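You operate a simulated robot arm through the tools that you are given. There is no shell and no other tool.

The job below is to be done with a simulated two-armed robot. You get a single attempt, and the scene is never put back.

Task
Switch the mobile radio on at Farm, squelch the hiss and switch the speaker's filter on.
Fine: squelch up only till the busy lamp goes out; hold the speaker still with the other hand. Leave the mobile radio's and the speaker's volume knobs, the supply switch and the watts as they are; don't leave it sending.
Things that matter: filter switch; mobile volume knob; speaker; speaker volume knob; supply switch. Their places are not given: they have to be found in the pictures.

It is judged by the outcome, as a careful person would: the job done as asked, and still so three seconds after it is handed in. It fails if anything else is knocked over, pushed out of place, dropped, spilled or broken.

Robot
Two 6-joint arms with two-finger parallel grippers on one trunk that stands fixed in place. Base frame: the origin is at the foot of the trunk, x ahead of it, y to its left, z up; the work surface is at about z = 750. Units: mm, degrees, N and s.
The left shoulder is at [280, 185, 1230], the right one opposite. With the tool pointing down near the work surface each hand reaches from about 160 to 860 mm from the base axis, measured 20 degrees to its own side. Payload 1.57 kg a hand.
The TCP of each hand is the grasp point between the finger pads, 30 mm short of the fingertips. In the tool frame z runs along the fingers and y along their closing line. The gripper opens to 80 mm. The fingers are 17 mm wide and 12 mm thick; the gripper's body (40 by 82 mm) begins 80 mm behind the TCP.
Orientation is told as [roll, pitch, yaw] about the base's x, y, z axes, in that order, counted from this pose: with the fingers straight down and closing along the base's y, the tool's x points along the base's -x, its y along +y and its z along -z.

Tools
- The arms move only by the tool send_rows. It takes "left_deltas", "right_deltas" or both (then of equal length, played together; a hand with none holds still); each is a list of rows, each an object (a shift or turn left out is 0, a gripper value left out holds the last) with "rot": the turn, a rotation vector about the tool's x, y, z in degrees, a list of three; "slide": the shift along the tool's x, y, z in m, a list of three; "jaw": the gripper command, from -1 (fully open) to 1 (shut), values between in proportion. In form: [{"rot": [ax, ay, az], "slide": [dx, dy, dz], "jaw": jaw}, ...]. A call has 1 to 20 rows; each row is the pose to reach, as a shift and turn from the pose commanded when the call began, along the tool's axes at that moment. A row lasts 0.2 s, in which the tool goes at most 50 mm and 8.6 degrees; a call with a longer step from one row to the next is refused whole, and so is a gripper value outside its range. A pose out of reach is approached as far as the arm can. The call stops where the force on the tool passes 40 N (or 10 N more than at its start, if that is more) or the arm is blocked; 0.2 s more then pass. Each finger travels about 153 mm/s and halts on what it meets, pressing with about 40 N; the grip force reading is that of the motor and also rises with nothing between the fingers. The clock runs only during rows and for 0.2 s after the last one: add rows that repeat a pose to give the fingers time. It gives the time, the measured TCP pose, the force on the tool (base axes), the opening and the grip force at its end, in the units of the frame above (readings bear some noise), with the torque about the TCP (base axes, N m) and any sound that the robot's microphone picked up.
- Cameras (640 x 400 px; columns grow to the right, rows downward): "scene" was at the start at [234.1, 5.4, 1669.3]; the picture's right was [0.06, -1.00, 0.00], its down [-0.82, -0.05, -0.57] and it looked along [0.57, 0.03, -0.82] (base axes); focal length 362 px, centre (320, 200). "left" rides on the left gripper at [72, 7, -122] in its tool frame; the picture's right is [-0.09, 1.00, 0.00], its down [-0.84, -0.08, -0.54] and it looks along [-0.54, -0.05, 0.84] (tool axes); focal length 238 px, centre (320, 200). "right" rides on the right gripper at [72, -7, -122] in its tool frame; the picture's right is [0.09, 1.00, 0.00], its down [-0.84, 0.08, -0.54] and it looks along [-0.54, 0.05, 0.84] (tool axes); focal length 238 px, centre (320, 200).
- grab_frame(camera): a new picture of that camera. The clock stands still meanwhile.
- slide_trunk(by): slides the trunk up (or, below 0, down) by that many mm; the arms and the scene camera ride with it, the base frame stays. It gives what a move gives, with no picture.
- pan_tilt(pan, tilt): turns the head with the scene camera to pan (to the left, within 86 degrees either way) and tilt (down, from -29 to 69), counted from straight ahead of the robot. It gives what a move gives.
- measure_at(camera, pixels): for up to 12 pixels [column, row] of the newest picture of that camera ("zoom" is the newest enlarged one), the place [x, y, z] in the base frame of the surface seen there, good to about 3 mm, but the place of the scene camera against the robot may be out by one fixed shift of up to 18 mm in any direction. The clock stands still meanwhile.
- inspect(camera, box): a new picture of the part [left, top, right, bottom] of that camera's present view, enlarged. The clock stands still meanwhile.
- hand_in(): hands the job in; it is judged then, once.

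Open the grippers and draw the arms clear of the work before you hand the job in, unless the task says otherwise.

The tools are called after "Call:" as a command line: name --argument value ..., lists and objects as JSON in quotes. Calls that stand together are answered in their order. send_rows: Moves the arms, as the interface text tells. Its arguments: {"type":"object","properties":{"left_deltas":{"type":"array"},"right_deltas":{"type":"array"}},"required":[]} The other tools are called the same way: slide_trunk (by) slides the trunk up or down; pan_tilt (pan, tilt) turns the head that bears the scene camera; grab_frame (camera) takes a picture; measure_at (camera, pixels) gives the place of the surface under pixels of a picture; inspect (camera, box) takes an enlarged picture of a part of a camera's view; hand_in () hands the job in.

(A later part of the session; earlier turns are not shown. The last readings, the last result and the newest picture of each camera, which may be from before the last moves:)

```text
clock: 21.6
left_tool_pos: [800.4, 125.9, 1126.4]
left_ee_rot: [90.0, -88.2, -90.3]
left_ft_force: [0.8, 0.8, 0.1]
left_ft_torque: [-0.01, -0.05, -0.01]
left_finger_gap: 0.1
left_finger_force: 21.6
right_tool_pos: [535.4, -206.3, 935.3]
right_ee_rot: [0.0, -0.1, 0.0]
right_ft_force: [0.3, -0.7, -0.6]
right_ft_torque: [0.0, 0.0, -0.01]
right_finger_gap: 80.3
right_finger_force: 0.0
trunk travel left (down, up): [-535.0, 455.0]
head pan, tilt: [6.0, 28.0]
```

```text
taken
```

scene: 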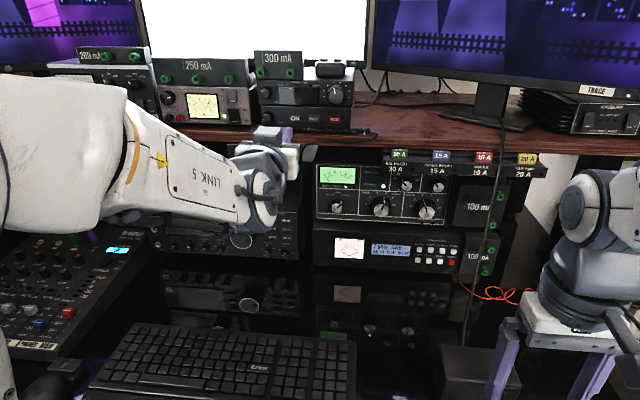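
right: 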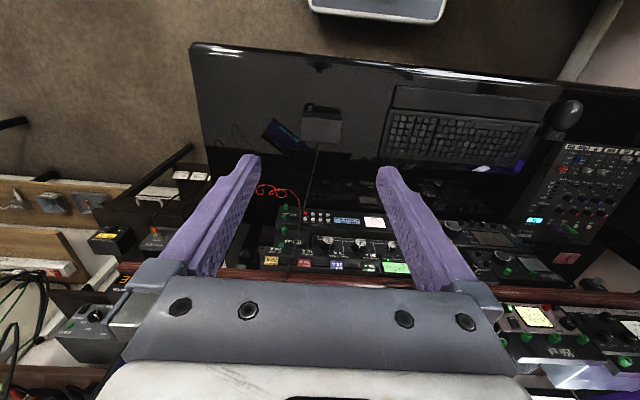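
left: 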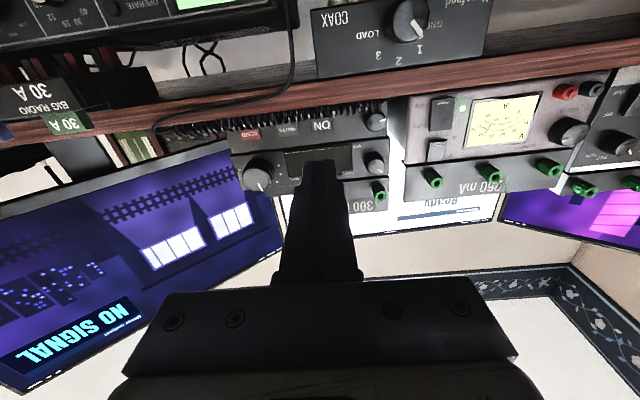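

The pose is fully reached now. I measure the ON button and coil again from this closer left view: ON at (320,125).

Call:
inspect --camera "left" --box '[230, 90, 400, 200]'

Call:
measure_at --camera "zoom" --pixels '[[345, 130], [312, 134], [375, 127], [345, 112], [345, 148], [340, 75], [340, 60], [345, 90], [552, 122], [555, 265], [100, 300], [350, 270]]'

```text
3.64 times, centred on (315, 145) of left
```

zoom: 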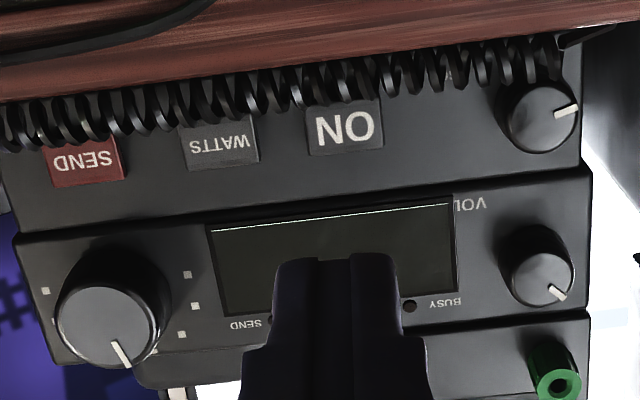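

```text
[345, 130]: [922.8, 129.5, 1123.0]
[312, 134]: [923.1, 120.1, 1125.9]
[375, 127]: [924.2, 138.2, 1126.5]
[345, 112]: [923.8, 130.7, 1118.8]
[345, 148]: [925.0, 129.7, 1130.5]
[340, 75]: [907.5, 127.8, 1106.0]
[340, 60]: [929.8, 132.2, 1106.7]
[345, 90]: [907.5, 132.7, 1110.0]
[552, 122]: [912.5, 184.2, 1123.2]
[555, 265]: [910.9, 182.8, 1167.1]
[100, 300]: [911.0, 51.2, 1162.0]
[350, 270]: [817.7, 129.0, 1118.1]
```

ON's face is at x≈923, z≈1118–1131; the coil top is ≈1111. I fix a small twist and advance to 8 mm short of the button.

Call:
send_rows --left_deltas '[{"slide": [0.0, 0.0035, 0.02], "rot": [0, 0, -1.8], "jaw": 1}, {"slide": [0.0, 0.0035, 0.045], "rot": [0, 0, -1.8], "jaw": 1}, {"slide": [0.0, 0.0035, 0.07], "rot": [0, 0, -1.8], "jaw": 1}, {"slide": [0.0, 0.0035, 0.085], "rot": [0, 0, -1.8], "jaw": 1}, {"slide": [0.0, 0.0035, 0.085], "rot": [0, 0, -1.8], "jaw": 1}]'

Call:
inspect --camera "left" --box '[240, 70, 400, 170]'

Call:
inspect --camera "scene" --box '[245, 50, 365, 140]'

```text
clock: 22.8
left_tool_pos: [884.5, 127.3, 1126.3]
left_ee_rot: [17.4, -89.9, -17.5]
left_ft_force: [-0.4, 0.7, -0.7]
left_ft_torque: [-0.01, -0.01, -0.01]
left_finger_gap: 0.1
left_finger_force: 22.0
right_tool_pos: [534.7, -207.3, 936.4]
right_ee_rot: [0.0, -0.1, 0.0]
right_ft_force: [-0.3, 0.0, 0.3]
right_ft_torque: [0.01, 0.02, 0.0]
right_finger_gap: 80.0
right_finger_force: 0.0
trunk travel left (down, up): [-535.0, 455.0]
head pan, tilt: [6.0, 28.0]
```

```text
4.00 times, centred on (320, 120) of left
```

zoom: 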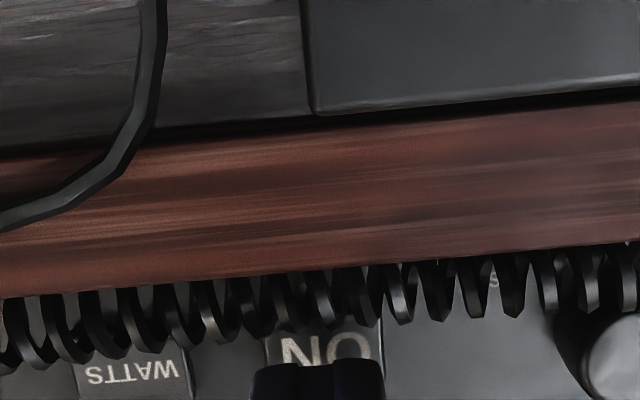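

```text
4.44 times, centred on (305, 95) of scene
```

zoom: 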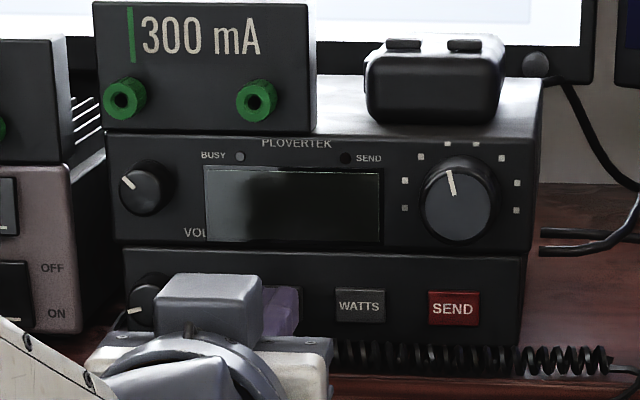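

The fingertips are centred on ON and above the coil. I advance in small steps to feel the button.

Call:
send_rows --left_deltas '[{"slide": [0, 0, 0.004], "jaw": 1}, {"slide": [0, 0, 0.007], "jaw": 1}, {"slide": [0, 0, 0.009], "jaw": 1}, {"slide": [0, 0, 0.009], "jaw": 1}]'

```text
clock: 23.8
left_tool_pos: [894.0, 127.3, 1127.1]
left_ee_rot: [18.8, -89.9, -18.8]
left_ft_force: [-0.3, 0.1, 0.3]
left_ft_torque: [0.02, 0.0, -0.03]
left_finger_gap: 0.0
left_finger_force: 21.1
right_tool_pos: [534.8, -206.7, 935.4]
right_ee_rot: [0.0, 0.1, 0.0]
right_ft_force: [-1.0, -0.2, 0.5]
right_ft_torque: [0.01, -0.04, -0.02]
right_finger_gap: 79.9
right_finger_force: 0.1
trunk travel left (down, up): [-535.0, 455.0]
head pan, tilt: [6.0, 28.0]
```

No contact yet at TCP x 894; I go on 1 mm at a time.

Call:
send_rows --left_deltas '[{"slide": [0, 0, 0.001], "jaw": 1}, {"slide": [0, 0, 0.002], "jaw": 1}, {"slide": [0, 0, 0.002], "jaw": 1}]'

Call:
inspect --camera "scene" --box '[245, 50, 365, 140]'

```text
clock: 24.6
left_tool_pos: [895.8, 127.7, 1126.0]
left_ee_rot: [16.8, -89.9, -16.9]
left_ft_force: [-0.1, 0.1, -0.2]
left_ft_torque: [-0.01, 0.0, 0.02]
left_finger_gap: 0.0
left_finger_force: 21.7
right_tool_pos: [534.9, -206.6, 936.0]
right_ee_rot: [0.0, 0.0, 0.0]
right_ft_force: [-0.3, -0.4, 0.4]
right_ft_torque: [0.02, 0.01, -0.02]
right_finger_gap: 79.9
right_finger_force: 0.0
trunk travel left (down, up): [-535.0, 455.0]
head pan, tilt: [6.0, 28.0]
```

```text
4.44 times, centred on (305, 95) of scene
```

zoom: 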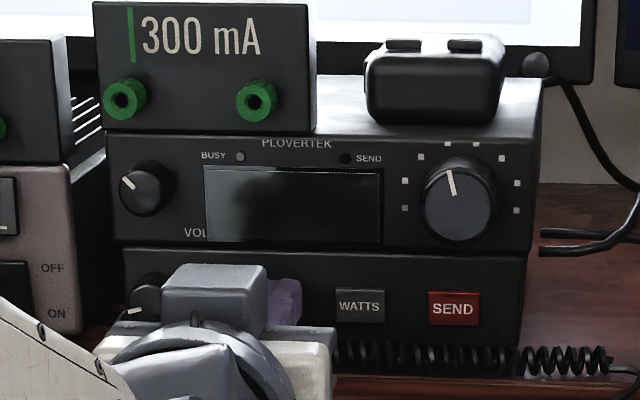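

Still no force at x 895.8; I continue with 1 mm steps, 3 mm more.

Call:
send_rows --left_deltas '[{"slide": [0, 0, 0.001], "jaw": 1}, {"slide": [0, 0, 0.002], "jaw": 1}, {"slide": [0, 0, 0.003], "jaw": 1}, {"slide": [0, 0, 0.003], "jaw": 1}]'

```text
clock: 25.6
left_tool_pos: [897.1, 126.7, 1126.3]
left_ee_rot: [16.8, -89.9, -16.8]
left_ft_force: [-5.7, 0.3, -0.8]
left_ft_torque: [-0.02, 0.02, 0.01]
left_finger_gap: 0.3
left_finger_force: 21.4
right_tool_pos: [533.5, -207.2, 935.2]
right_ee_rot: [0.1, 0.0, 0.0]
right_ft_force: [-0.4, -1.1, 0.8]
right_ft_torque: [-0.02, -0.02, 0.0]
right_finger_gap: 80.2
right_finger_force: 0.1
trunk travel left (down, up): [-535.0, 455.0]
head pan, tilt: [6.0, 28.0]
heard: click
```

A click was heard at 5.7 N. I back off 10 mm and look at the display.

Call:
send_rows --left_deltas '[{"slide": [0, 0, -0.005], "jaw": 1}, {"slide": [0, 0, -0.012], "jaw": 1}, {"slide": [0, 0, -0.012], "jaw": 1}]'

Call:
inspect --camera "scene" --box '[245, 50, 365, 140]'

```text
clock: 26.4
left_tool_pos: [886.6, 127.3, 1126.1]
left_ee_rot: [16.7, -89.9, -16.6]
left_ft_force: [0.0, -0.4, 0.5]
left_ft_torque: [0.0, 0.03, -0.01]
left_finger_gap: 0.1
left_finger_force: 21.5
right_tool_pos: [535.2, -207.1, 936.4]
right_ee_rot: [0.1, 0.0, 0.0]
right_ft_force: [0.3, 0.0, -0.1]
right_ft_torque: [0.03, 0.02, -0.01]
right_finger_gap: 80.0
right_finger_force: 0.1
trunk travel left (down, up): [-535.0, 455.0]
head pan, tilt: [6.0, 28.0]
```

```text
4.44 times, centred on (305, 95) of scene
```

zoom: 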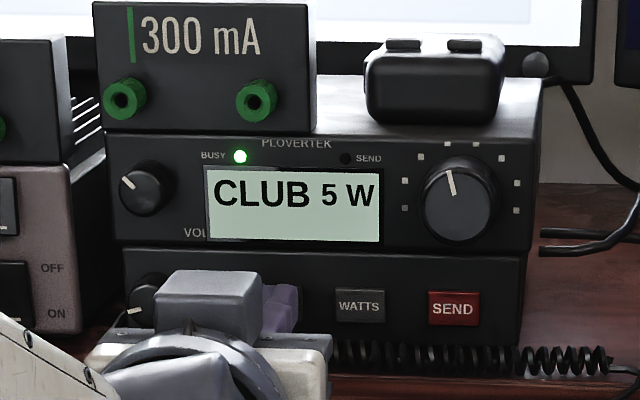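

The radio is on, showing "CLUB 5 W" with the busy lamp lit; the knob points at the 4th of 8 dots. I draw back and go in front of the channel knob with the gripper open 56 mm.

Call:
send_rows --left_deltas '[{"slide": [0, 0, -0.03], "jaw": 1}, {"slide": [0, 0, -0.07], "jaw": 1}, {"slide": [-0.02, -0.035, -0.085], "jaw": -0.4}, {"slide": [-0.044, -0.072, -0.085], "jaw": -0.4}, {"slide": [-0.044, -0.072, -0.085], "jaw": -0.4}]'

Call:
grab_frame --camera "left"

Call:
inspect --camera "left" --box '[260, 100, 380, 200]'

```text
clock: 27.6
left_tool_pos: [800.1, 56.2, 1170.2]
left_ee_rot: [60.8, -89.8, -61.1]
left_ft_force: [-0.4, -0.3, -0.4]
left_ft_torque: [-0.01, 0.01, 0.0]
left_finger_gap: 56.2
left_finger_force: 0.1
right_tool_pos: [534.6, -207.6, 935.4]
right_ee_rot: [-0.1, 0.0, -0.1]
right_ft_force: [-0.3, -0.1, 0.2]
right_ft_torque: [-0.05, -0.02, 0.03]
right_finger_gap: 79.6
right_finger_force: 0.2
trunk travel left (down, up): [-535.0, 455.0]
head pan, tilt: [6.0, 28.0]
```

```text
taken
```

left: 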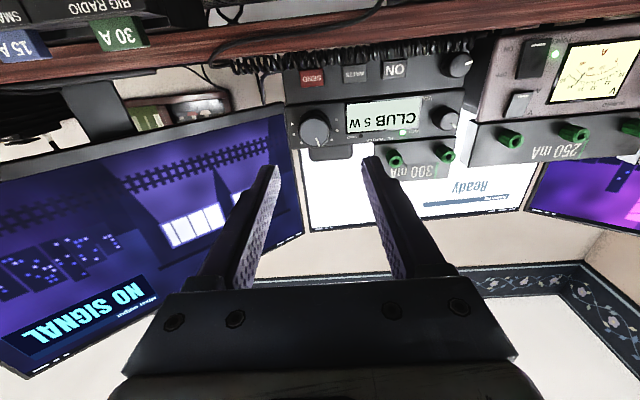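

```text
4.00 times, centred on (320, 150) of left
```

zoom: 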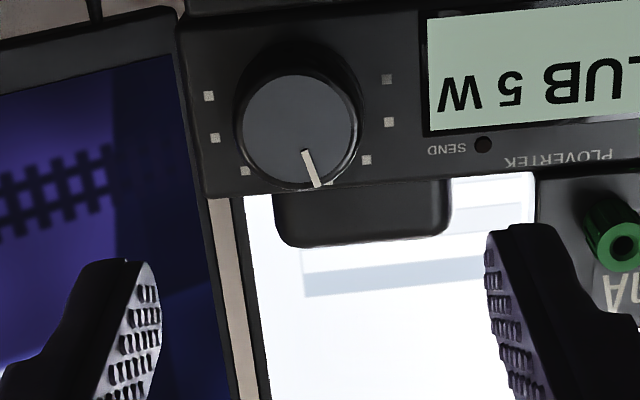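

The channel knob's face is at zoom (298,130); I measure its edges and the panel.

Call:
measure_at --camera "zoom" --pixels '[[298, 125], [246, 125], [350, 128], [298, 80], [300, 180], [209, 95], [387, 80], [390, 122], [366, 160], [216, 137], [420, 150], [290, 50]]'

```text
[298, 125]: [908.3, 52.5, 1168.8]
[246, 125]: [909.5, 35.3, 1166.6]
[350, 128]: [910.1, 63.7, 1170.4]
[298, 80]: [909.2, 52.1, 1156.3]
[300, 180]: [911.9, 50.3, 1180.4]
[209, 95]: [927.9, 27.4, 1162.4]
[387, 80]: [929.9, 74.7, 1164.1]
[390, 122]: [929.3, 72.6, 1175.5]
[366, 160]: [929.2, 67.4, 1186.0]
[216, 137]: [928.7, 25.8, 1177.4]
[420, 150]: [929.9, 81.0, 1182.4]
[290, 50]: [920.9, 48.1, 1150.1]
```

Knob centre is about (y 50.2, z 1168.5), face x 909, panel x 929, radius 15. I align and go forward to just before the knob face.

Call:
send_rows --left_deltas '[{"slide": [0.0017, -0.006, 0.02], "jaw": -0.4}, {"slide": [0.0017, -0.006, 0.05], "jaw": -0.4}, {"slide": [0.0017, -0.006, 0.07], "jaw": -0.4}, {"slide": [0.0017, -0.006, 0.07], "jaw": -0.4}]'

Call:
inspect --camera "left" --box '[220, 60, 420, 200]'

Call:
inspect --camera "scene" --box '[245, 50, 365, 140]'

```text
clock: 28.6
left_tool_pos: [871.1, 51.7, 1166.4]
left_ee_rot: [66.6, -89.9, -66.9]
left_ft_force: [-0.5, -0.8, -0.2]
left_ft_torque: [-0.01, 0.03, 0.0]
left_finger_gap: 56.1
left_finger_force: 0.0
right_tool_pos: [534.9, -207.4, 936.4]
right_ee_rot: [-0.1, 0.0, 0.0]
right_ft_force: [-0.2, -0.3, -0.4]
right_ft_torque: [-0.01, 0.01, 0.0]
right_finger_gap: 80.1
right_finger_force: 0.1
trunk travel left (down, up): [-535.0, 455.0]
head pan, tilt: [6.0, 28.0]
```

```text
2.86 times, centred on (320, 130) of left
```

zoom: 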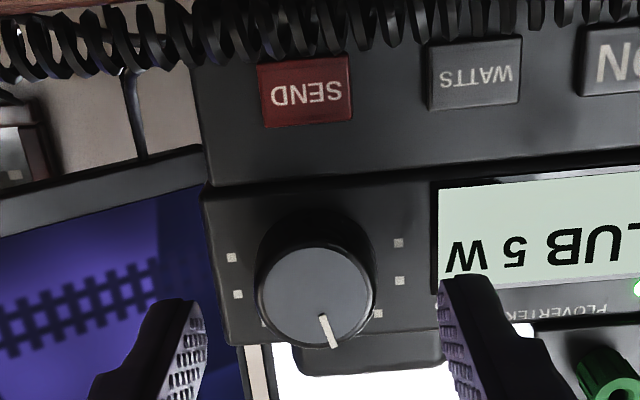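

```text
4.44 times, centred on (305, 95) of scene
```

zoom: 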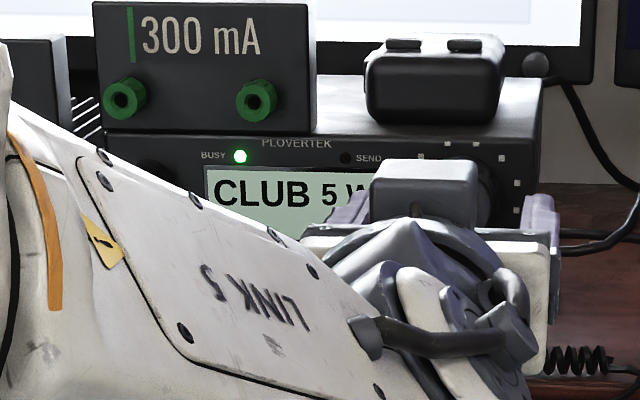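

The knob sits ≈1.6 mm to the right of the finger centre and 2 mm higher than the TCP; I correct, go forward around it, and close part-way.

Call:
send_rows --left_deltas '[{"slide": [-0.002, -0.0016, 0.0], "jaw": -0.4}, {"slide": [-0.002, -0.0016, 0.012], "jaw": -0.4}, {"slide": [-0.002, -0.0016, 0.023], "jaw": -0.4}, {"slide": [-0.002, -0.0016, 0.023], "jaw": 0.1}, {"slide": [-0.002, -0.0016, 0.023], "jaw": 0.1}]'

Call:
inspect --camera "left" --box '[220, 60, 420, 200]'

```text
clock: 29.8
left_tool_pos: [893.8, 48.3, 1170.6]
left_ee_rot: [74.1, -90.0, -74.5]
left_ft_force: [1.0, 0.6, -0.3]
left_ft_torque: [0.02, 0.03, 0.05]
left_finger_gap: 36.7
left_finger_force: 0.4
right_tool_pos: [534.6, -206.7, 935.9]
right_ee_rot: [-0.1, 0.0, 0.0]
right_ft_force: [0.3, 0.2, 0.8]
right_ft_torque: [0.01, -0.01, 0.02]
right_finger_gap: 80.2
right_finger_force: 0.1
trunk travel left (down, up): [-535.0, 455.0]
head pan, tilt: [6.0, 28.0]
```

```text
2.86 times, centred on (320, 130) of left
```

zoom: 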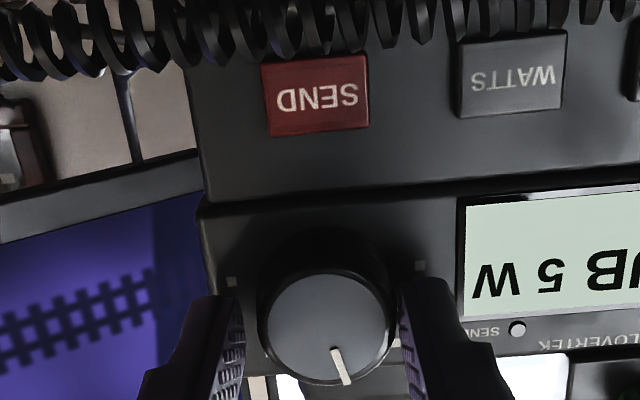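

The knob is now about 1.3 mm to the +y side of the finger centre; I shift +1.3 mm and close on it.

Call:
send_rows --left_deltas '[{"slide": [0, 0.0013, 0], "jaw": 0.1}, {"slide": [0, 0.0013, 0], "jaw": 0.2}, {"slide": [0, 0.0013, 0], "jaw": 0.3}, {"slide": [0, 0.0013, 0], "jaw": 0.4}]'

```text
clock: 30.8
left_tool_pos: [894.0, 50.3, 1170.6]
left_ee_rot: [112.8, -90.0, -113.0]
left_ft_force: [0.9, 3.1, 0.4]
left_ft_torque: [0.05, -0.03, 0.14]
left_finger_gap: 32.5
left_finger_force: 40.7
right_tool_pos: [534.9, -206.0, 936.3]
right_ee_rot: [0.0, 0.0, 0.0]
right_ft_force: [0.4, -0.3, -0.2]
right_ft_torque: [0.03, 0.03, 0.02]
right_finger_gap: 80.0
right_finger_force: 0.1
trunk travel left (down, up): [-535.0, 455.0]
head pan, tilt: [6.0, 28.0]
```

Gripped (gap 32.5, lateral force only 3 N). I turn clockwise a first 10° and check the forces.

Call:
send_rows --left_deltas '[{"rot": [0, 0, 3], "jaw": 0.4}, {"rot": [0, 0, 6], "jaw": 0.4}, {"rot": [0, 0, 10], "jaw": 0.4}]'

Call:
inspect --camera "left" --box '[220, 60, 420, 200]'

```text
clock: 31.6
left_tool_pos: [894.3, 50.0, 1171.1]
left_ee_rot: [90.4, -79.9, -90.8]
left_ft_force: [9.5, 1.5, 4.6]
left_ft_torque: [0.0, 0.65, 0.02]
left_finger_gap: 32.7
left_finger_force: 41.4
right_tool_pos: [534.9, -207.0, 935.5]
right_ee_rot: [-0.1, 0.0, 0.0]
right_ft_force: [-0.4, 0.0, 0.4]
right_ft_torque: [0.03, -0.03, 0.01]
right_finger_gap: 79.9
right_finger_force: 0.0
trunk travel left (down, up): [-535.0, 455.0]
head pan, tilt: [6.0, 28.0]
```

```text
2.86 times, centred on (320, 130) of left
```

zoom: 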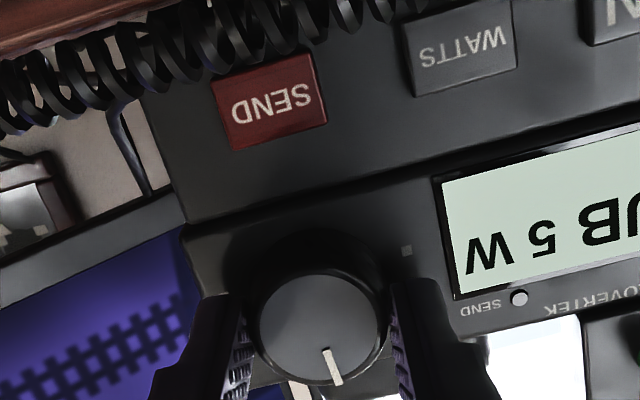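

The knob turns with the hand (pointer fixed in the hand view). I continue to 20° and then 30° total.

Call:
send_rows --left_deltas '[{"rot": [0, 0, 3], "jaw": 0.4}, {"rot": [0, 0, 6], "jaw": 0.4}, {"rot": [0, 0, 10], "jaw": 0.4}]'

Call:
inspect --camera "scene" --box '[245, 50, 365, 140]'

```text
clock: 32.4
left_tool_pos: [894.2, 49.8, 1171.5]
left_ee_rot: [89.9, -69.9, -90.4]
left_ft_force: [0.8, -1.7, 1.4]
left_ft_torque: [-0.02, -0.19, 0.02]
left_finger_gap: 32.8
left_finger_force: 40.5
right_tool_pos: [534.9, -207.4, 937.8]
right_ee_rot: [-0.1, 0.0, 0.0]
right_ft_force: [0.2, 0.1, -0.3]
right_ft_torque: [0.0, -0.01, 0.02]
right_finger_gap: 79.9
right_finger_force: 0.1
trunk travel left (down, up): [-535.0, 455.0]
head pan, tilt: [6.0, 28.0]
```

```text
4.44 times, centred on (305, 95) of scene
```

zoom: 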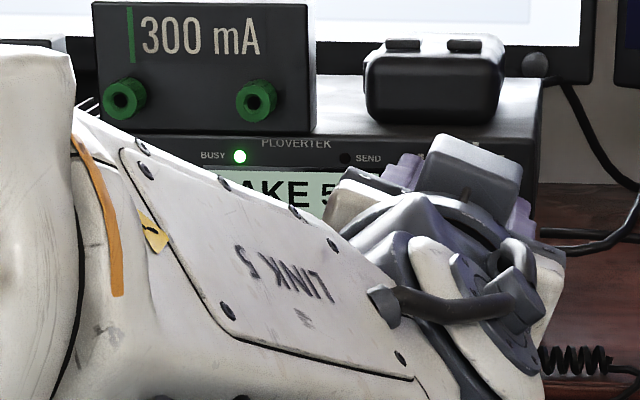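

The display now ends in "AKE" (probably LAKE). I turn on by 20° more and look at the display in both cameras.

Call:
send_rows --left_deltas '[{"rot": [0, 0, 5], "jaw": 0.4}, {"rot": [0, 0, 10], "jaw": 0.4}, {"rot": [0, 0, 15], "jaw": 0.4}, {"rot": [0, 0, 20], "jaw": 0.4}]'

Call:
grab_frame --camera "left"

Call:
inspect --camera "scene" --box '[285, 75, 345, 120]'

```text
clock: 33.4
left_tool_pos: [894.6, 49.1, 1170.4]
left_ee_rot: [89.8, -49.9, -90.5]
left_ft_force: [4.1, -9.2, 1.3]
left_ft_torque: [-0.01, 0.14, -0.07]
left_finger_gap: 32.4
left_finger_force: 40.6
right_tool_pos: [535.5, -208.7, 934.7]
right_ee_rot: [0.0, 0.0, 0.0]
right_ft_force: [0.1, -0.4, -0.4]
right_ft_torque: [0.01, 0.0, -0.02]
right_finger_gap: 79.9
right_finger_force: 0.1
trunk travel left (down, up): [-535.0, 455.0]
head pan, tilt: [6.0, 28.0]
```

```text
taken
```

left: 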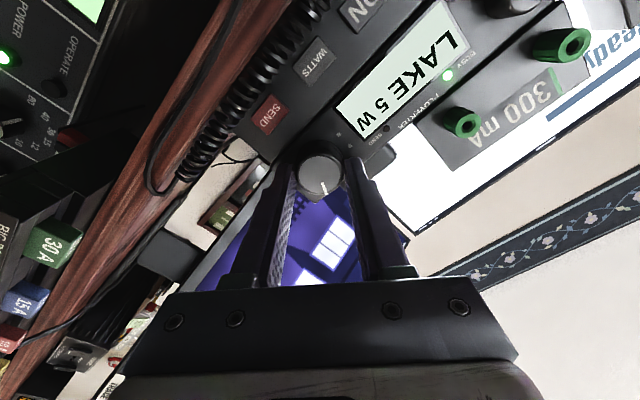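

```text
8.89 times, centred on (315, 98) of scene
```

zoom: 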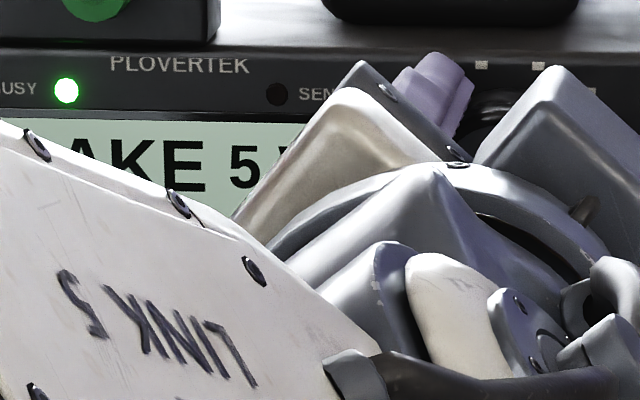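

Display reads LAKE at 40°. I go 20° further, with a 1 mm shift to relieve the 9 N side force.

Call:
send_rows --left_deltas '[{"slide": [-0.0006, -0.0008, 0], "rot": [0, 0, 4], "jaw": 0.4}, {"slide": [-0.0006, -0.0008, 0], "rot": [0, 0, 8], "jaw": 0.4}, {"slide": [-0.0006, -0.0008, 0], "rot": [0, 0, 12], "jaw": 0.4}]'

Call:
grab_frame --camera "left"

```text
clock: 34.2
left_tool_pos: [893.8, 48.5, 1170.0]
left_ee_rot: [89.9, -37.9, -90.5]
left_ft_force: [-3.8, -8.4, -3.1]
left_ft_torque: [-0.02, 0.31, -0.07]
left_finger_gap: 32.3
left_finger_force: 41.0
right_tool_pos: [534.5, -208.1, 937.2]
right_ee_rot: [0.0, 0.0, 0.0]
right_ft_force: [0.1, -0.6, -0.1]
right_ft_torque: [0.02, -0.03, 0.01]
right_finger_gap: 80.1
right_finger_force: 0.1
trunk travel left (down, up): [-535.0, 455.0]
head pan, tilt: [6.0, 28.0]
```

```text
taken
```

left: 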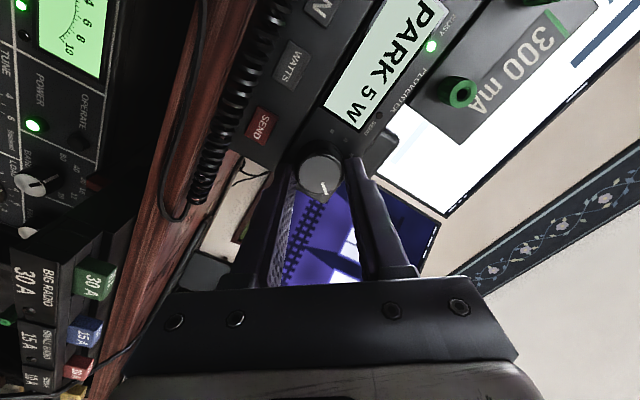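

Now PARK. I continue clockwise by 30° to the next position.

Call:
send_rows --left_deltas '[{"slide": [-0.0003, -0.0005, 0], "rot": [0, 0, 5], "jaw": 0.4}, {"slide": [-0.0003, -0.0005, 0], "rot": [0, 0, 10], "jaw": 0.4}, {"slide": [-0.0003, -0.0005, 0], "rot": [0, 0, 15], "jaw": 0.4}, {"slide": [-0.0003, -0.0005, 0], "rot": [0, 0, 20], "jaw": 0.4}, {"slide": [-0.0003, -0.0005, 0], "rot": [0, 0, 25], "jaw": 0.4}, {"slide": [-0.0003, -0.0005, 0], "rot": [0, 0, 30], "jaw": 0.4}]'

Call:
grab_frame --camera "left"

```text
clock: 35.6
left_tool_pos: [894.7, 47.5, 1169.2]
left_ee_rot: [89.8, -7.8, -90.4]
left_ft_force: [-14.3, -7.6, -12.9]
left_ft_torque: [-0.01, 0.39, -0.02]
left_finger_gap: 32.5
left_finger_force: 40.9
right_tool_pos: [533.7, -208.1, 935.5]
right_ee_rot: [0.0, 0.0, 0.0]
right_ft_force: [0.4, 0.2, 1.1]
right_ft_torque: [-0.01, -0.02, 0.0]
right_finger_gap: 79.8
right_finger_force: 0.0
trunk travel left (down, up): [-535.0, 455.0]
head pan, tilt: [6.0, 28.0]
```

```text
taken
```

left: 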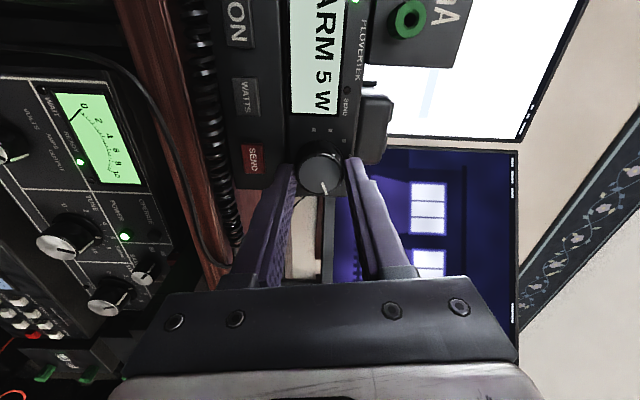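

The display now reads "?ARM 5 W", i.e. FARM. I open just a few mm (fingers are vertical, SEND is below) and back straight out.

Call:
send_rows --left_deltas '[{"jaw": 0.3}, {"jaw": 0.12}, {"jaw": 0.08}, {"slide": [0, 0, -0.01], "jaw": 0.08}, {"slide": [0, 0, -0.03], "jaw": 0.08}, {"slide": [0, 0, -0.05], "jaw": 0.08}, {"slide": [0, 0, -0.08], "jaw": 0.08}]'

Call:
grab_frame --camera "left"

Call:
inspect --camera "scene" --box '[245, 50, 365, 140]'

```text
clock: 37.2
left_tool_pos: [813.8, 47.6, 1170.3]
left_ee_rot: [90.1, -8.0, -90.4]
left_ft_force: [0.3, -0.1, -0.5]
left_ft_torque: [-0.01, 0.03, 0.0]
left_finger_gap: 37.0
left_finger_force: 0.1
right_tool_pos: [534.2, -208.2, 937.5]
right_ee_rot: [0.0, -0.1, 0.0]
right_ft_force: [0.1, 0.3, -0.6]
right_ft_torque: [0.0, 0.02, -0.03]
right_finger_gap: 79.9
right_finger_force: 0.1
trunk travel left (down, up): [-535.0, 455.0]
head pan, tilt: [6.0, 28.0]
```

```text
taken
```

left: 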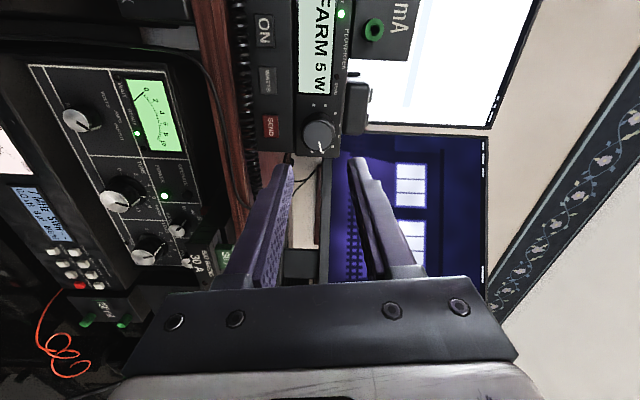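

```text
4.44 times, centred on (305, 95) of scene
```

zoom: 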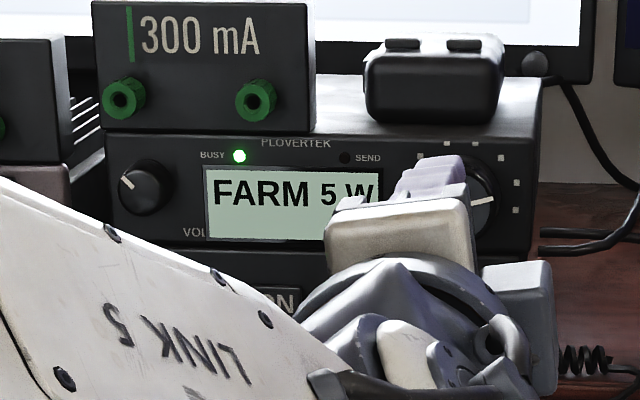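

FARM 5 W is set, busy lamp still lit. I bring the hand in front of the squelch knob (y 182, z 1126) turned back to level, staying at x≈814, to look for the cord there.

Call:
send_rows --left_deltas '[{"slide": [0.012, -0.002, 0], "rot": [0, 0, -7.5], "jaw": 0.08}, {"slide": [0.024, -0.004, 0], "rot": [0, 0, -15], "jaw": 0.08}, {"slide": [0.037, -0.007, 0], "rot": [0, 0, -22.5], "jaw": 0.08}, {"slide": [0.05, -0.009, 0], "rot": [0, 0, -30], "jaw": 0.08}, {"slide": [0.062, -0.011, 0], "rot": [0, 0, -37.5], "jaw": 0.08}, {"slide": [0.075, -0.014, 0], "rot": [0, 0, -45], "jaw": 0.08}, {"slide": [0.088, -0.016, 0], "rot": [0, 0, -52.5], "jaw": 0.08}, {"slide": [0.1, -0.019, 0], "rot": [0, 0, -60], "jaw": 0.08}, {"slide": [0.113, -0.021, 0], "rot": [0, 0, -67.5], "jaw": 0.08}, {"slide": [0.126, -0.023, 0], "rot": [0, 0, -75], "jaw": 0.08}, {"slide": [0.139, -0.026, 0], "rot": [0, 0, -82], "jaw": 0.08}, {"slide": [0.139, -0.026, 0], "rot": [0, 0, -82], "jaw": 0.08}]'

Call:
grab_frame --camera "left"

Call:
inspect --camera "scene" --box '[245, 50, 365, 140]'

```text
clock: 39.8
left_tool_pos: [806.9, 136.8, 1117.5]
left_ee_rot: [-17.4, -89.8, 18.1]
left_ft_force: [0.6, -0.1, -0.3]
left_ft_torque: [-0.03, -0.02, 0.02]
left_finger_gap: 36.6
left_finger_force: 0.1
left hand out of reach, approached as far as the arm can: row 8, 9, 10, 11, 12
right_tool_pos: [534.5, -207.4, 936.6]
right_ee_rot: [-0.1, 0.0, -0.1]
right_ft_force: [-0.3, 0.2, -0.1]
right_ft_torque: [0.02, -0.01, -0.01]
right_finger_gap: 80.2
right_finger_force: 0.1
trunk travel left (down, up): [-535.0, 455.0]
head pan, tilt: [6.0, 28.0]
```

```text
taken
```

left: 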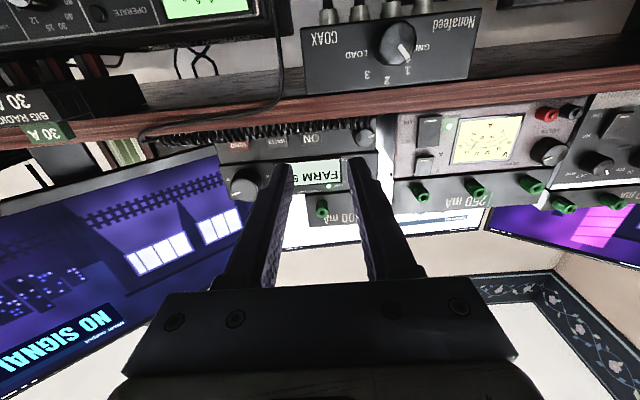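

```text
4.44 times, centred on (305, 95) of scene
```

zoom: 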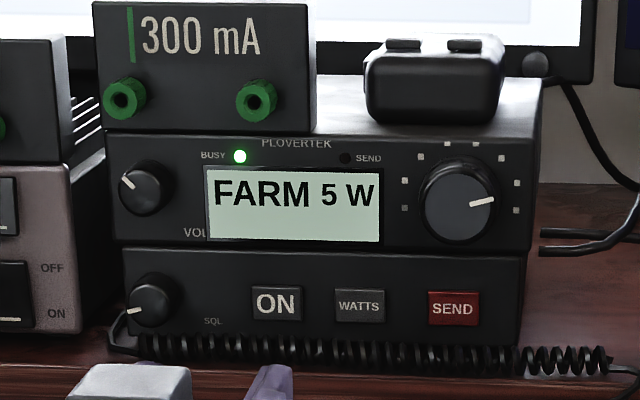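

FARM stays set. The straight pose at y 182 is beyond the wrist's limit, so I yaw the hand 8° left (approaching slightly from the right), which keeps it within reach, and look at the knob and cord.

Call:
send_rows --left_deltas '[{"slide": [-0.002, 0.006, 0.0], "rot": [-4, 0, 0], "jaw": 0.08}, {"slide": [-0.004, 0.012, 0.002], "rot": [-8, 0, 0], "jaw": 0.08}, {"slide": [-0.006, 0.02, 0.004], "rot": [-8, 0, 0], "jaw": 0.08}, {"slide": [-0.008, 0.03, 0.007], "rot": [-8, 0, 0], "jaw": 0.08}, {"slide": [-0.008, 0.03, 0.007], "rot": [-8, 0, 0], "jaw": 0.08}]'

Call:
grab_frame --camera "left"

Call:
inspect --camera "scene" --box '[245, 90, 305, 135]'

Call:
measure_at --camera "zoom" --pixels '[[190, 200], [150, 300], [160, 260], [250, 330], [350, 330], [450, 330]]'

```text
clock: 41.0
left_tool_pos: [811.4, 166.4, 1125.0]
left_ee_rot: [105.1, -90.0, -97.6]
left_ft_force: [0.5, -0.2, -0.1]
left_ft_torque: [-0.03, -0.02, 0.02]
left_finger_gap: 36.9
left_finger_force: 0.0
right_tool_pos: [534.7, -207.9, 935.8]
right_ee_rot: [0.0, 0.0, 0.0]
right_ft_force: [0.2, 0.0, -0.5]
right_ft_torque: [0.0, 0.0, -0.02]
right_finger_gap: 80.0
right_finger_force: 0.0
trunk travel left (down, up): [-535.0, 455.0]
head pan, tilt: [6.0, 28.0]
```

```text
taken
```

left: 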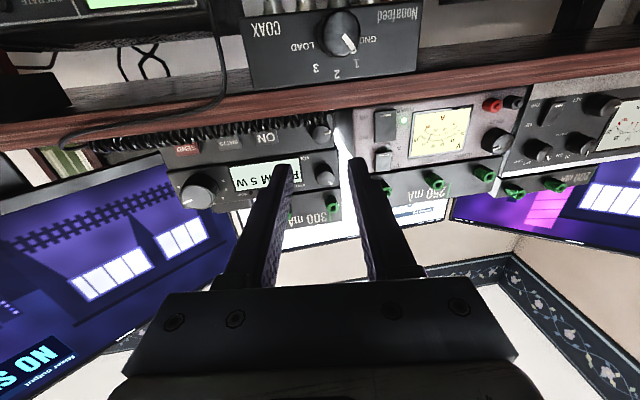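

```text
8.89 times, centred on (275, 112) of scene
```

zoom: 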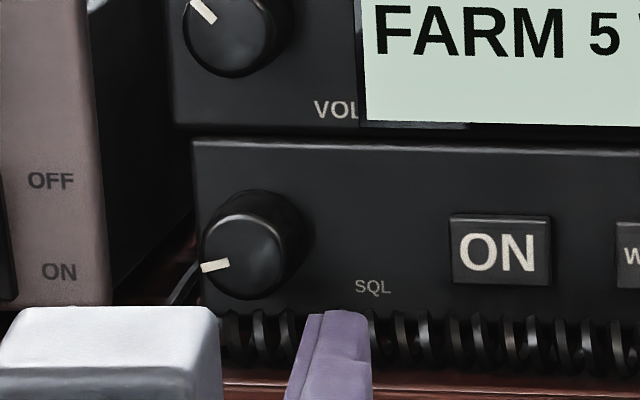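

```text
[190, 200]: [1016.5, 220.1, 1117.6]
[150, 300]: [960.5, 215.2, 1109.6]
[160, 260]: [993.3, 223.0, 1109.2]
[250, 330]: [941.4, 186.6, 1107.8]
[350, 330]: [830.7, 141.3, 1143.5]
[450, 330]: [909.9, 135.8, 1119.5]
```

Reached with yaw 7.5°. I zoom the left camera on the knob, coil end and gap to the supply.

Call:
inspect --camera "left" --box '[260, 95, 400, 195]'

Call:
measure_at --camera "zoom" --pixels '[[245, 160], [215, 165], [278, 158], [245, 130], [245, 190], [200, 100], [150, 110], [235, 105], [100, 125], [255, 345], [310, 160], [420, 150]]'

```text
4.00 times, centred on (330, 145) of left
```

zoom: 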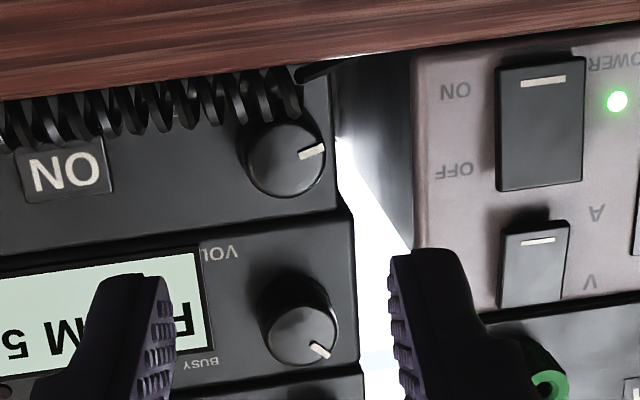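

```text
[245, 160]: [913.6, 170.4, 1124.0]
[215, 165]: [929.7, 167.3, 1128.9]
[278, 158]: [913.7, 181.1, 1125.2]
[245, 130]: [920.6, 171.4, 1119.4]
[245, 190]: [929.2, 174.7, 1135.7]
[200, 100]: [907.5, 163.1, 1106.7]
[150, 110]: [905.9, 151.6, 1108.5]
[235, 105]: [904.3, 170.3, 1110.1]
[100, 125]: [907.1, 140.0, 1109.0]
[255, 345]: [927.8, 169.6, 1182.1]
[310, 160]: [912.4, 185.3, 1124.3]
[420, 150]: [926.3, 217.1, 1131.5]
```

The knob centre is ≈(y 182.2, z 1124.5), radius ≈10; the coil runs below it up to y≈188, top ≈1113. I pre-rotate the hand 25° counter-clockwise with its axis 3 mm above the knob axis, still in free air.

Call:
send_rows --left_deltas '[{"slide": [-0.0008, 0.001, 0], "rot": [0, 0, -8], "jaw": 0.25}, {"slide": [-0.0015, 0.002, 0], "rot": [0, 0, -16], "jaw": 0.25}, {"slide": [-0.0022, 0.0031, 0], "rot": [0, 0, -25], "jaw": 0.25}, {"slide": [-0.0022, 0.0031, 0.04], "rot": [0, 0, -25], "jaw": 0.25}, {"slide": [-0.0022, 0.0031, 0.055], "rot": [0, 0, -25], "jaw": 0.25}, {"slide": [-0.0022, 0.0031, 0.055], "rot": [0, 0, -25], "jaw": 0.25}]'

Call:
inspect --camera "left" --box '[240, 80, 400, 190]'

Call:
inspect --camera "scene" --box '[245, 70, 325, 135]'

```text
refused: row 3 steps farther than a row can; nothing moved
```

```text
3.64 times, centred on (320, 135) of left
```

zoom: 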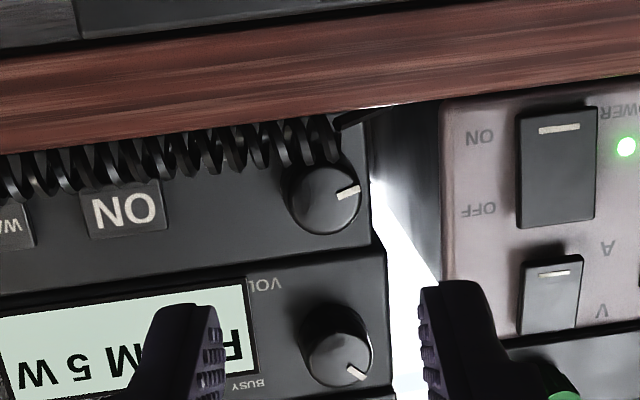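

```text
6.15 times, centred on (285, 102) of scene
```

zoom: 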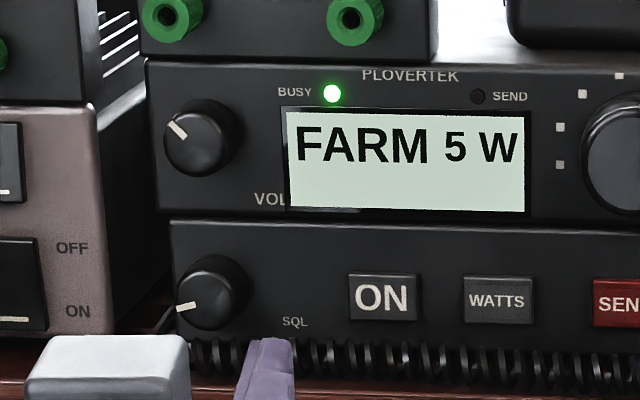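

The last row step was 9°, too large; I resend with smaller rotation steps.

Call:
send_rows --left_deltas '[{"slide": [-0.0006, 0.0008, 0], "rot": [0, 0, -6.25], "jaw": 0.25}, {"slide": [-0.0011, 0.0015, 0], "rot": [0, 0, -12.5], "jaw": 0.25}, {"slide": [-0.0016, 0.0023, 0], "rot": [0, 0, -18.75], "jaw": 0.25}, {"slide": [-0.0022, 0.0031, 0], "rot": [0, 0, -25], "jaw": 0.25}, {"slide": [-0.0022, 0.0031, 0.03], "rot": [0, 0, -25], "jaw": 0.25}, {"slide": [-0.0022, 0.0031, 0.055], "rot": [0, 0, -25], "jaw": 0.25}, {"slide": [-0.0022, 0.0031, 0.055], "rot": [0, 0, -25], "jaw": 0.25}]'

Call:
inspect --camera "left" --box '[240, 80, 400, 190]'

Call:
inspect --camera "scene" --box '[245, 70, 325, 135]'

```text
clock: 42.6
left_tool_pos: [871.0, 152.3, 1148.6]
left_ee_rot: [-88.3, -65.4, 96.8]
left_ft_force: [-0.2, 0.3, 0.2]
left_ft_torque: [-0.01, 0.01, -0.03]
left_finger_gap: 29.9
left_finger_force: 0.0
left hand out of reach, approached as far as the arm can: row 3, 4, 5, 6, 7
right_tool_pos: [534.5, -207.1, 936.0]
right_ee_rot: [0.0, 0.0, 0.0]
right_ft_force: [-0.3, 0.4, -0.1]
right_ft_torque: [0.02, -0.01, 0.0]
right_finger_gap: 80.2
right_finger_force: 0.0
trunk travel left (down, up): [-535.0, 455.0]
head pan, tilt: [6.0, 28.0]
```

```text
3.64 times, centred on (320, 135) of left
```

zoom: 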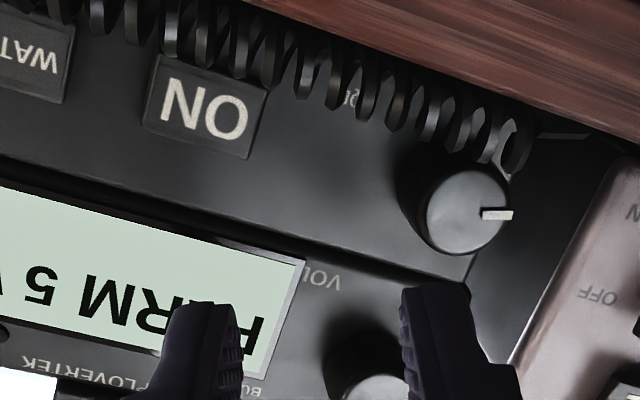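

```text
6.15 times, centred on (285, 102) of scene
```

zoom: 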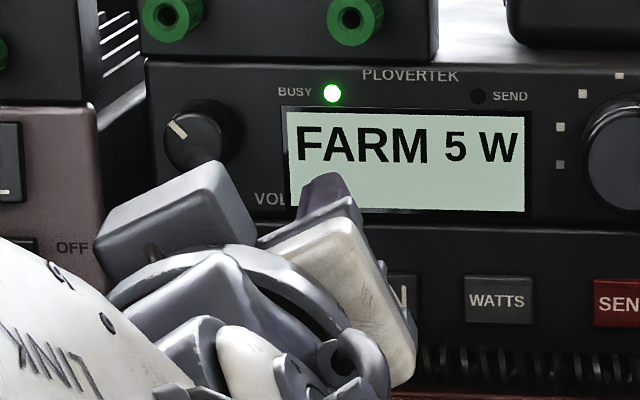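

The hand can't twist counter-clockwise here (wrist limit) and drifted, without touching anything. I back out 60 mm, then twist clockwise toward t=155°, which grips the same way.

Call:
send_rows --left_deltas '[{"slide": [0, 0, -0.03], "jaw": 0.25}, {"slide": [0, 0, -0.06], "jaw": 0.25}, {"slide": [0.002, 0.006, -0.06], "rot": [0, 0, 8], "jaw": 0.25}, {"slide": [0.004, 0.012, -0.06], "rot": [0, 0, 16], "jaw": 0.25}, {"slide": [0.006, 0.02, -0.06], "rot": [0, 0, 24], "jaw": 0.25}, {"slide": [0.0091, 0.0305, -0.06], "rot": [0, 0, 32], "jaw": 0.25}, {"slide": [0.0091, 0.0305, -0.06], "rot": [0, 0, 40], "jaw": 0.25}, {"slide": [0.0091, 0.0305, -0.06], "rot": [0, 0, 48], "jaw": 0.25}, {"slide": [0.0091, 0.0305, -0.06], "rot": [0, 0, 56], "jaw": 0.25}, {"slide": [0.0091, 0.0305, -0.06], "rot": [0, 0, 64], "jaw": 0.25}, {"slide": [0.0091, 0.0305, -0.06], "rot": [0, 0, 72], "jaw": 0.25}, {"slide": [0.0091, 0.0305, -0.06], "rot": [0, 0, 80], "jaw": 0.25}, {"slide": [0.0091, 0.0305, -0.06], "rot": [0, 0, 88], "jaw": 0.25}, {"slide": [0.0091, 0.0305, -0.06], "rot": [0, 0, 96], "jaw": 0.25}, {"slide": [0.0091, 0.0305, -0.06], "rot": [0, 0, 104], "jaw": 0.25}]'

```text
clock: 45.8
left_tool_pos: [808.2, 168.4, 1126.3]
left_ee_rot: [90.1, -10.9, -82.4]
left_ft_force: [0.7, 0.0, -1.0]
left_ft_torque: [0.02, -0.02, 0.0]
left_finger_gap: 29.8
left_finger_force: 0.1
left hand out of reach, approached as far as the arm can: row 1, 2
right_tool_pos: [535.2, -207.1, 936.3]
right_ee_rot: [0.0, 0.0, 0.0]
right_ft_force: [-0.1, 0.1, 0.0]
right_ft_torque: [0.0, -0.02, 0.04]
right_finger_gap: 79.8
right_finger_force: 0.0
trunk travel left (down, up): [-535.0, 455.0]
head pan, tilt: [6.0, 28.0]
```

Now at t≈79°, well placed. I twist on to about 155°.

Call:
send_rows --left_deltas '[{"rot": [0, 0, 8], "jaw": 0.25}, {"rot": [0, 0, 16], "jaw": 0.25}, {"rot": [0, 0, 24], "jaw": 0.25}, {"rot": [0, 0, 32], "jaw": 0.25}, {"rot": [0, 0, 40], "jaw": 0.25}, {"rot": [0, 0, 48], "jaw": 0.25}, {"rot": [0, 0, 56], "jaw": 0.25}, {"rot": [0, 0, 64], "jaw": 0.25}, {"rot": [0, 0, 72], "jaw": 0.25}, {"rot": [0, 0, 76], "jaw": 0.25}, {"rot": [0, 0, 76], "jaw": 0.25}]'

Call:
grab_frame --camera "left"

Call:
grab_frame --camera "scene"

```text
clock: 48.2
left_tool_pos: [807.2, 169.2, 1124.3]
left_ee_rot: [90.0, 65.1, -82.3]
left_ft_force: [-0.1, 0.4, -0.2]
left_ft_torque: [0.02, 0.0, 0.01]
left_finger_gap: 29.8
left_finger_force: 0.1
right_tool_pos: [535.2, -206.8, 935.8]
right_ee_rot: [0.1, 0.0, 0.0]
right_ft_force: [-0.1, -0.3, 0.2]
right_ft_torque: [-0.02, -0.02, 0.04]
right_finger_gap: 80.1
right_finger_force: 0.1
trunk travel left (down, up): [-535.0, 455.0]
head pan, tilt: [6.0, 28.0]
```

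```text
taken
```

left: 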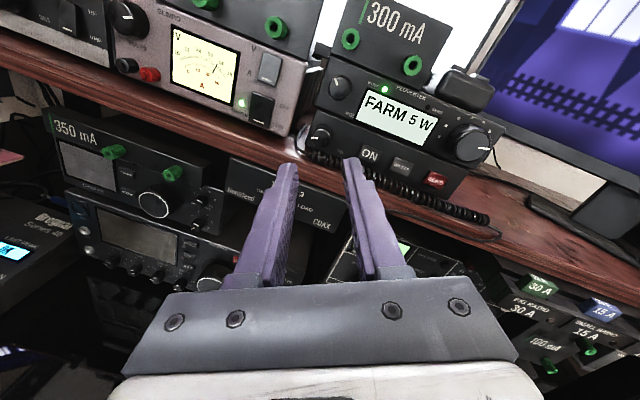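

```text
taken
```

scene: 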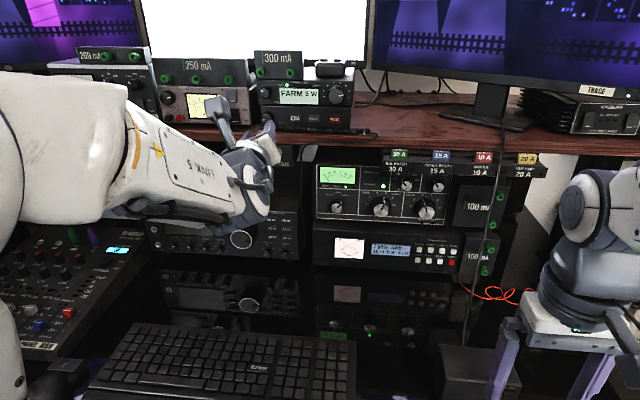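

Now the left camera looks from above, upright; the squelch knob is at (320,135). I zoom and measure knob and coil from this side.

Call:
inspect --camera "left" --box '[280, 90, 400, 190]'

Call:
measure_at --camera "zoom" --pixels '[[155, 185], [140, 175], [170, 195], [160, 170], [190, 240], [250, 280], [310, 310], [380, 350], [110, 230], [150, 255], [185, 160], [60, 140]]'

```text
4.00 times, centred on (340, 140) of left
```

zoom: 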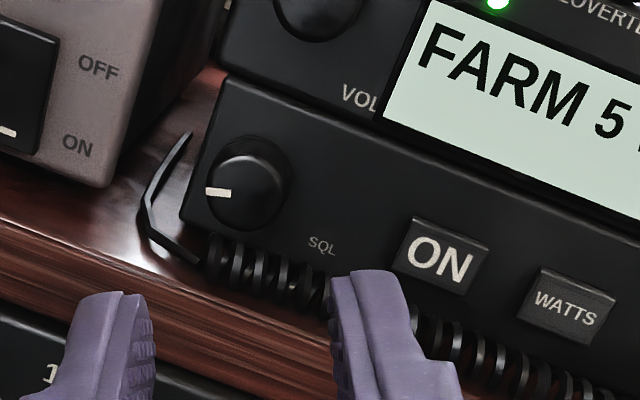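

```text
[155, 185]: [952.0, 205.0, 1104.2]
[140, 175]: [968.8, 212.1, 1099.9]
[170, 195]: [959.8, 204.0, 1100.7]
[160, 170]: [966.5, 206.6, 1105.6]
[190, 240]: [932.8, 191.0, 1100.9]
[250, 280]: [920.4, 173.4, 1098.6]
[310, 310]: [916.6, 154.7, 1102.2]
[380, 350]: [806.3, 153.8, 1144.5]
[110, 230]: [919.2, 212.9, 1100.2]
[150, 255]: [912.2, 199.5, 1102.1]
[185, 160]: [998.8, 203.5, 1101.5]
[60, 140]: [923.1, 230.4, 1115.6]
```

The knob is at zoom (240,190), the thin cord lies low on the shelf left of it. I measure the right pixels.

Call:
measure_at --camera "zoom" --pixels '[[235, 195], [218, 193], [250, 215], [262, 190], [270, 165], [215, 245], [235, 245], [265, 258], [290, 265], [148, 210], [185, 250], [440, 258]]'

```text
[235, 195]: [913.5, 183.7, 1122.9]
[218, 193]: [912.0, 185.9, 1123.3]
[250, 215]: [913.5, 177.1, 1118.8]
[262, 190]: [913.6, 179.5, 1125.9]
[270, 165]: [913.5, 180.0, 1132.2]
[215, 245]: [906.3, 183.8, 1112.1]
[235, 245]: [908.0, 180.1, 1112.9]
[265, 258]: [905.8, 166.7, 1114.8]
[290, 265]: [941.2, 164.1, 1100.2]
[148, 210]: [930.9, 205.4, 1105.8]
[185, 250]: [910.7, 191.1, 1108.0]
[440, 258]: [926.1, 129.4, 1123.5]
```

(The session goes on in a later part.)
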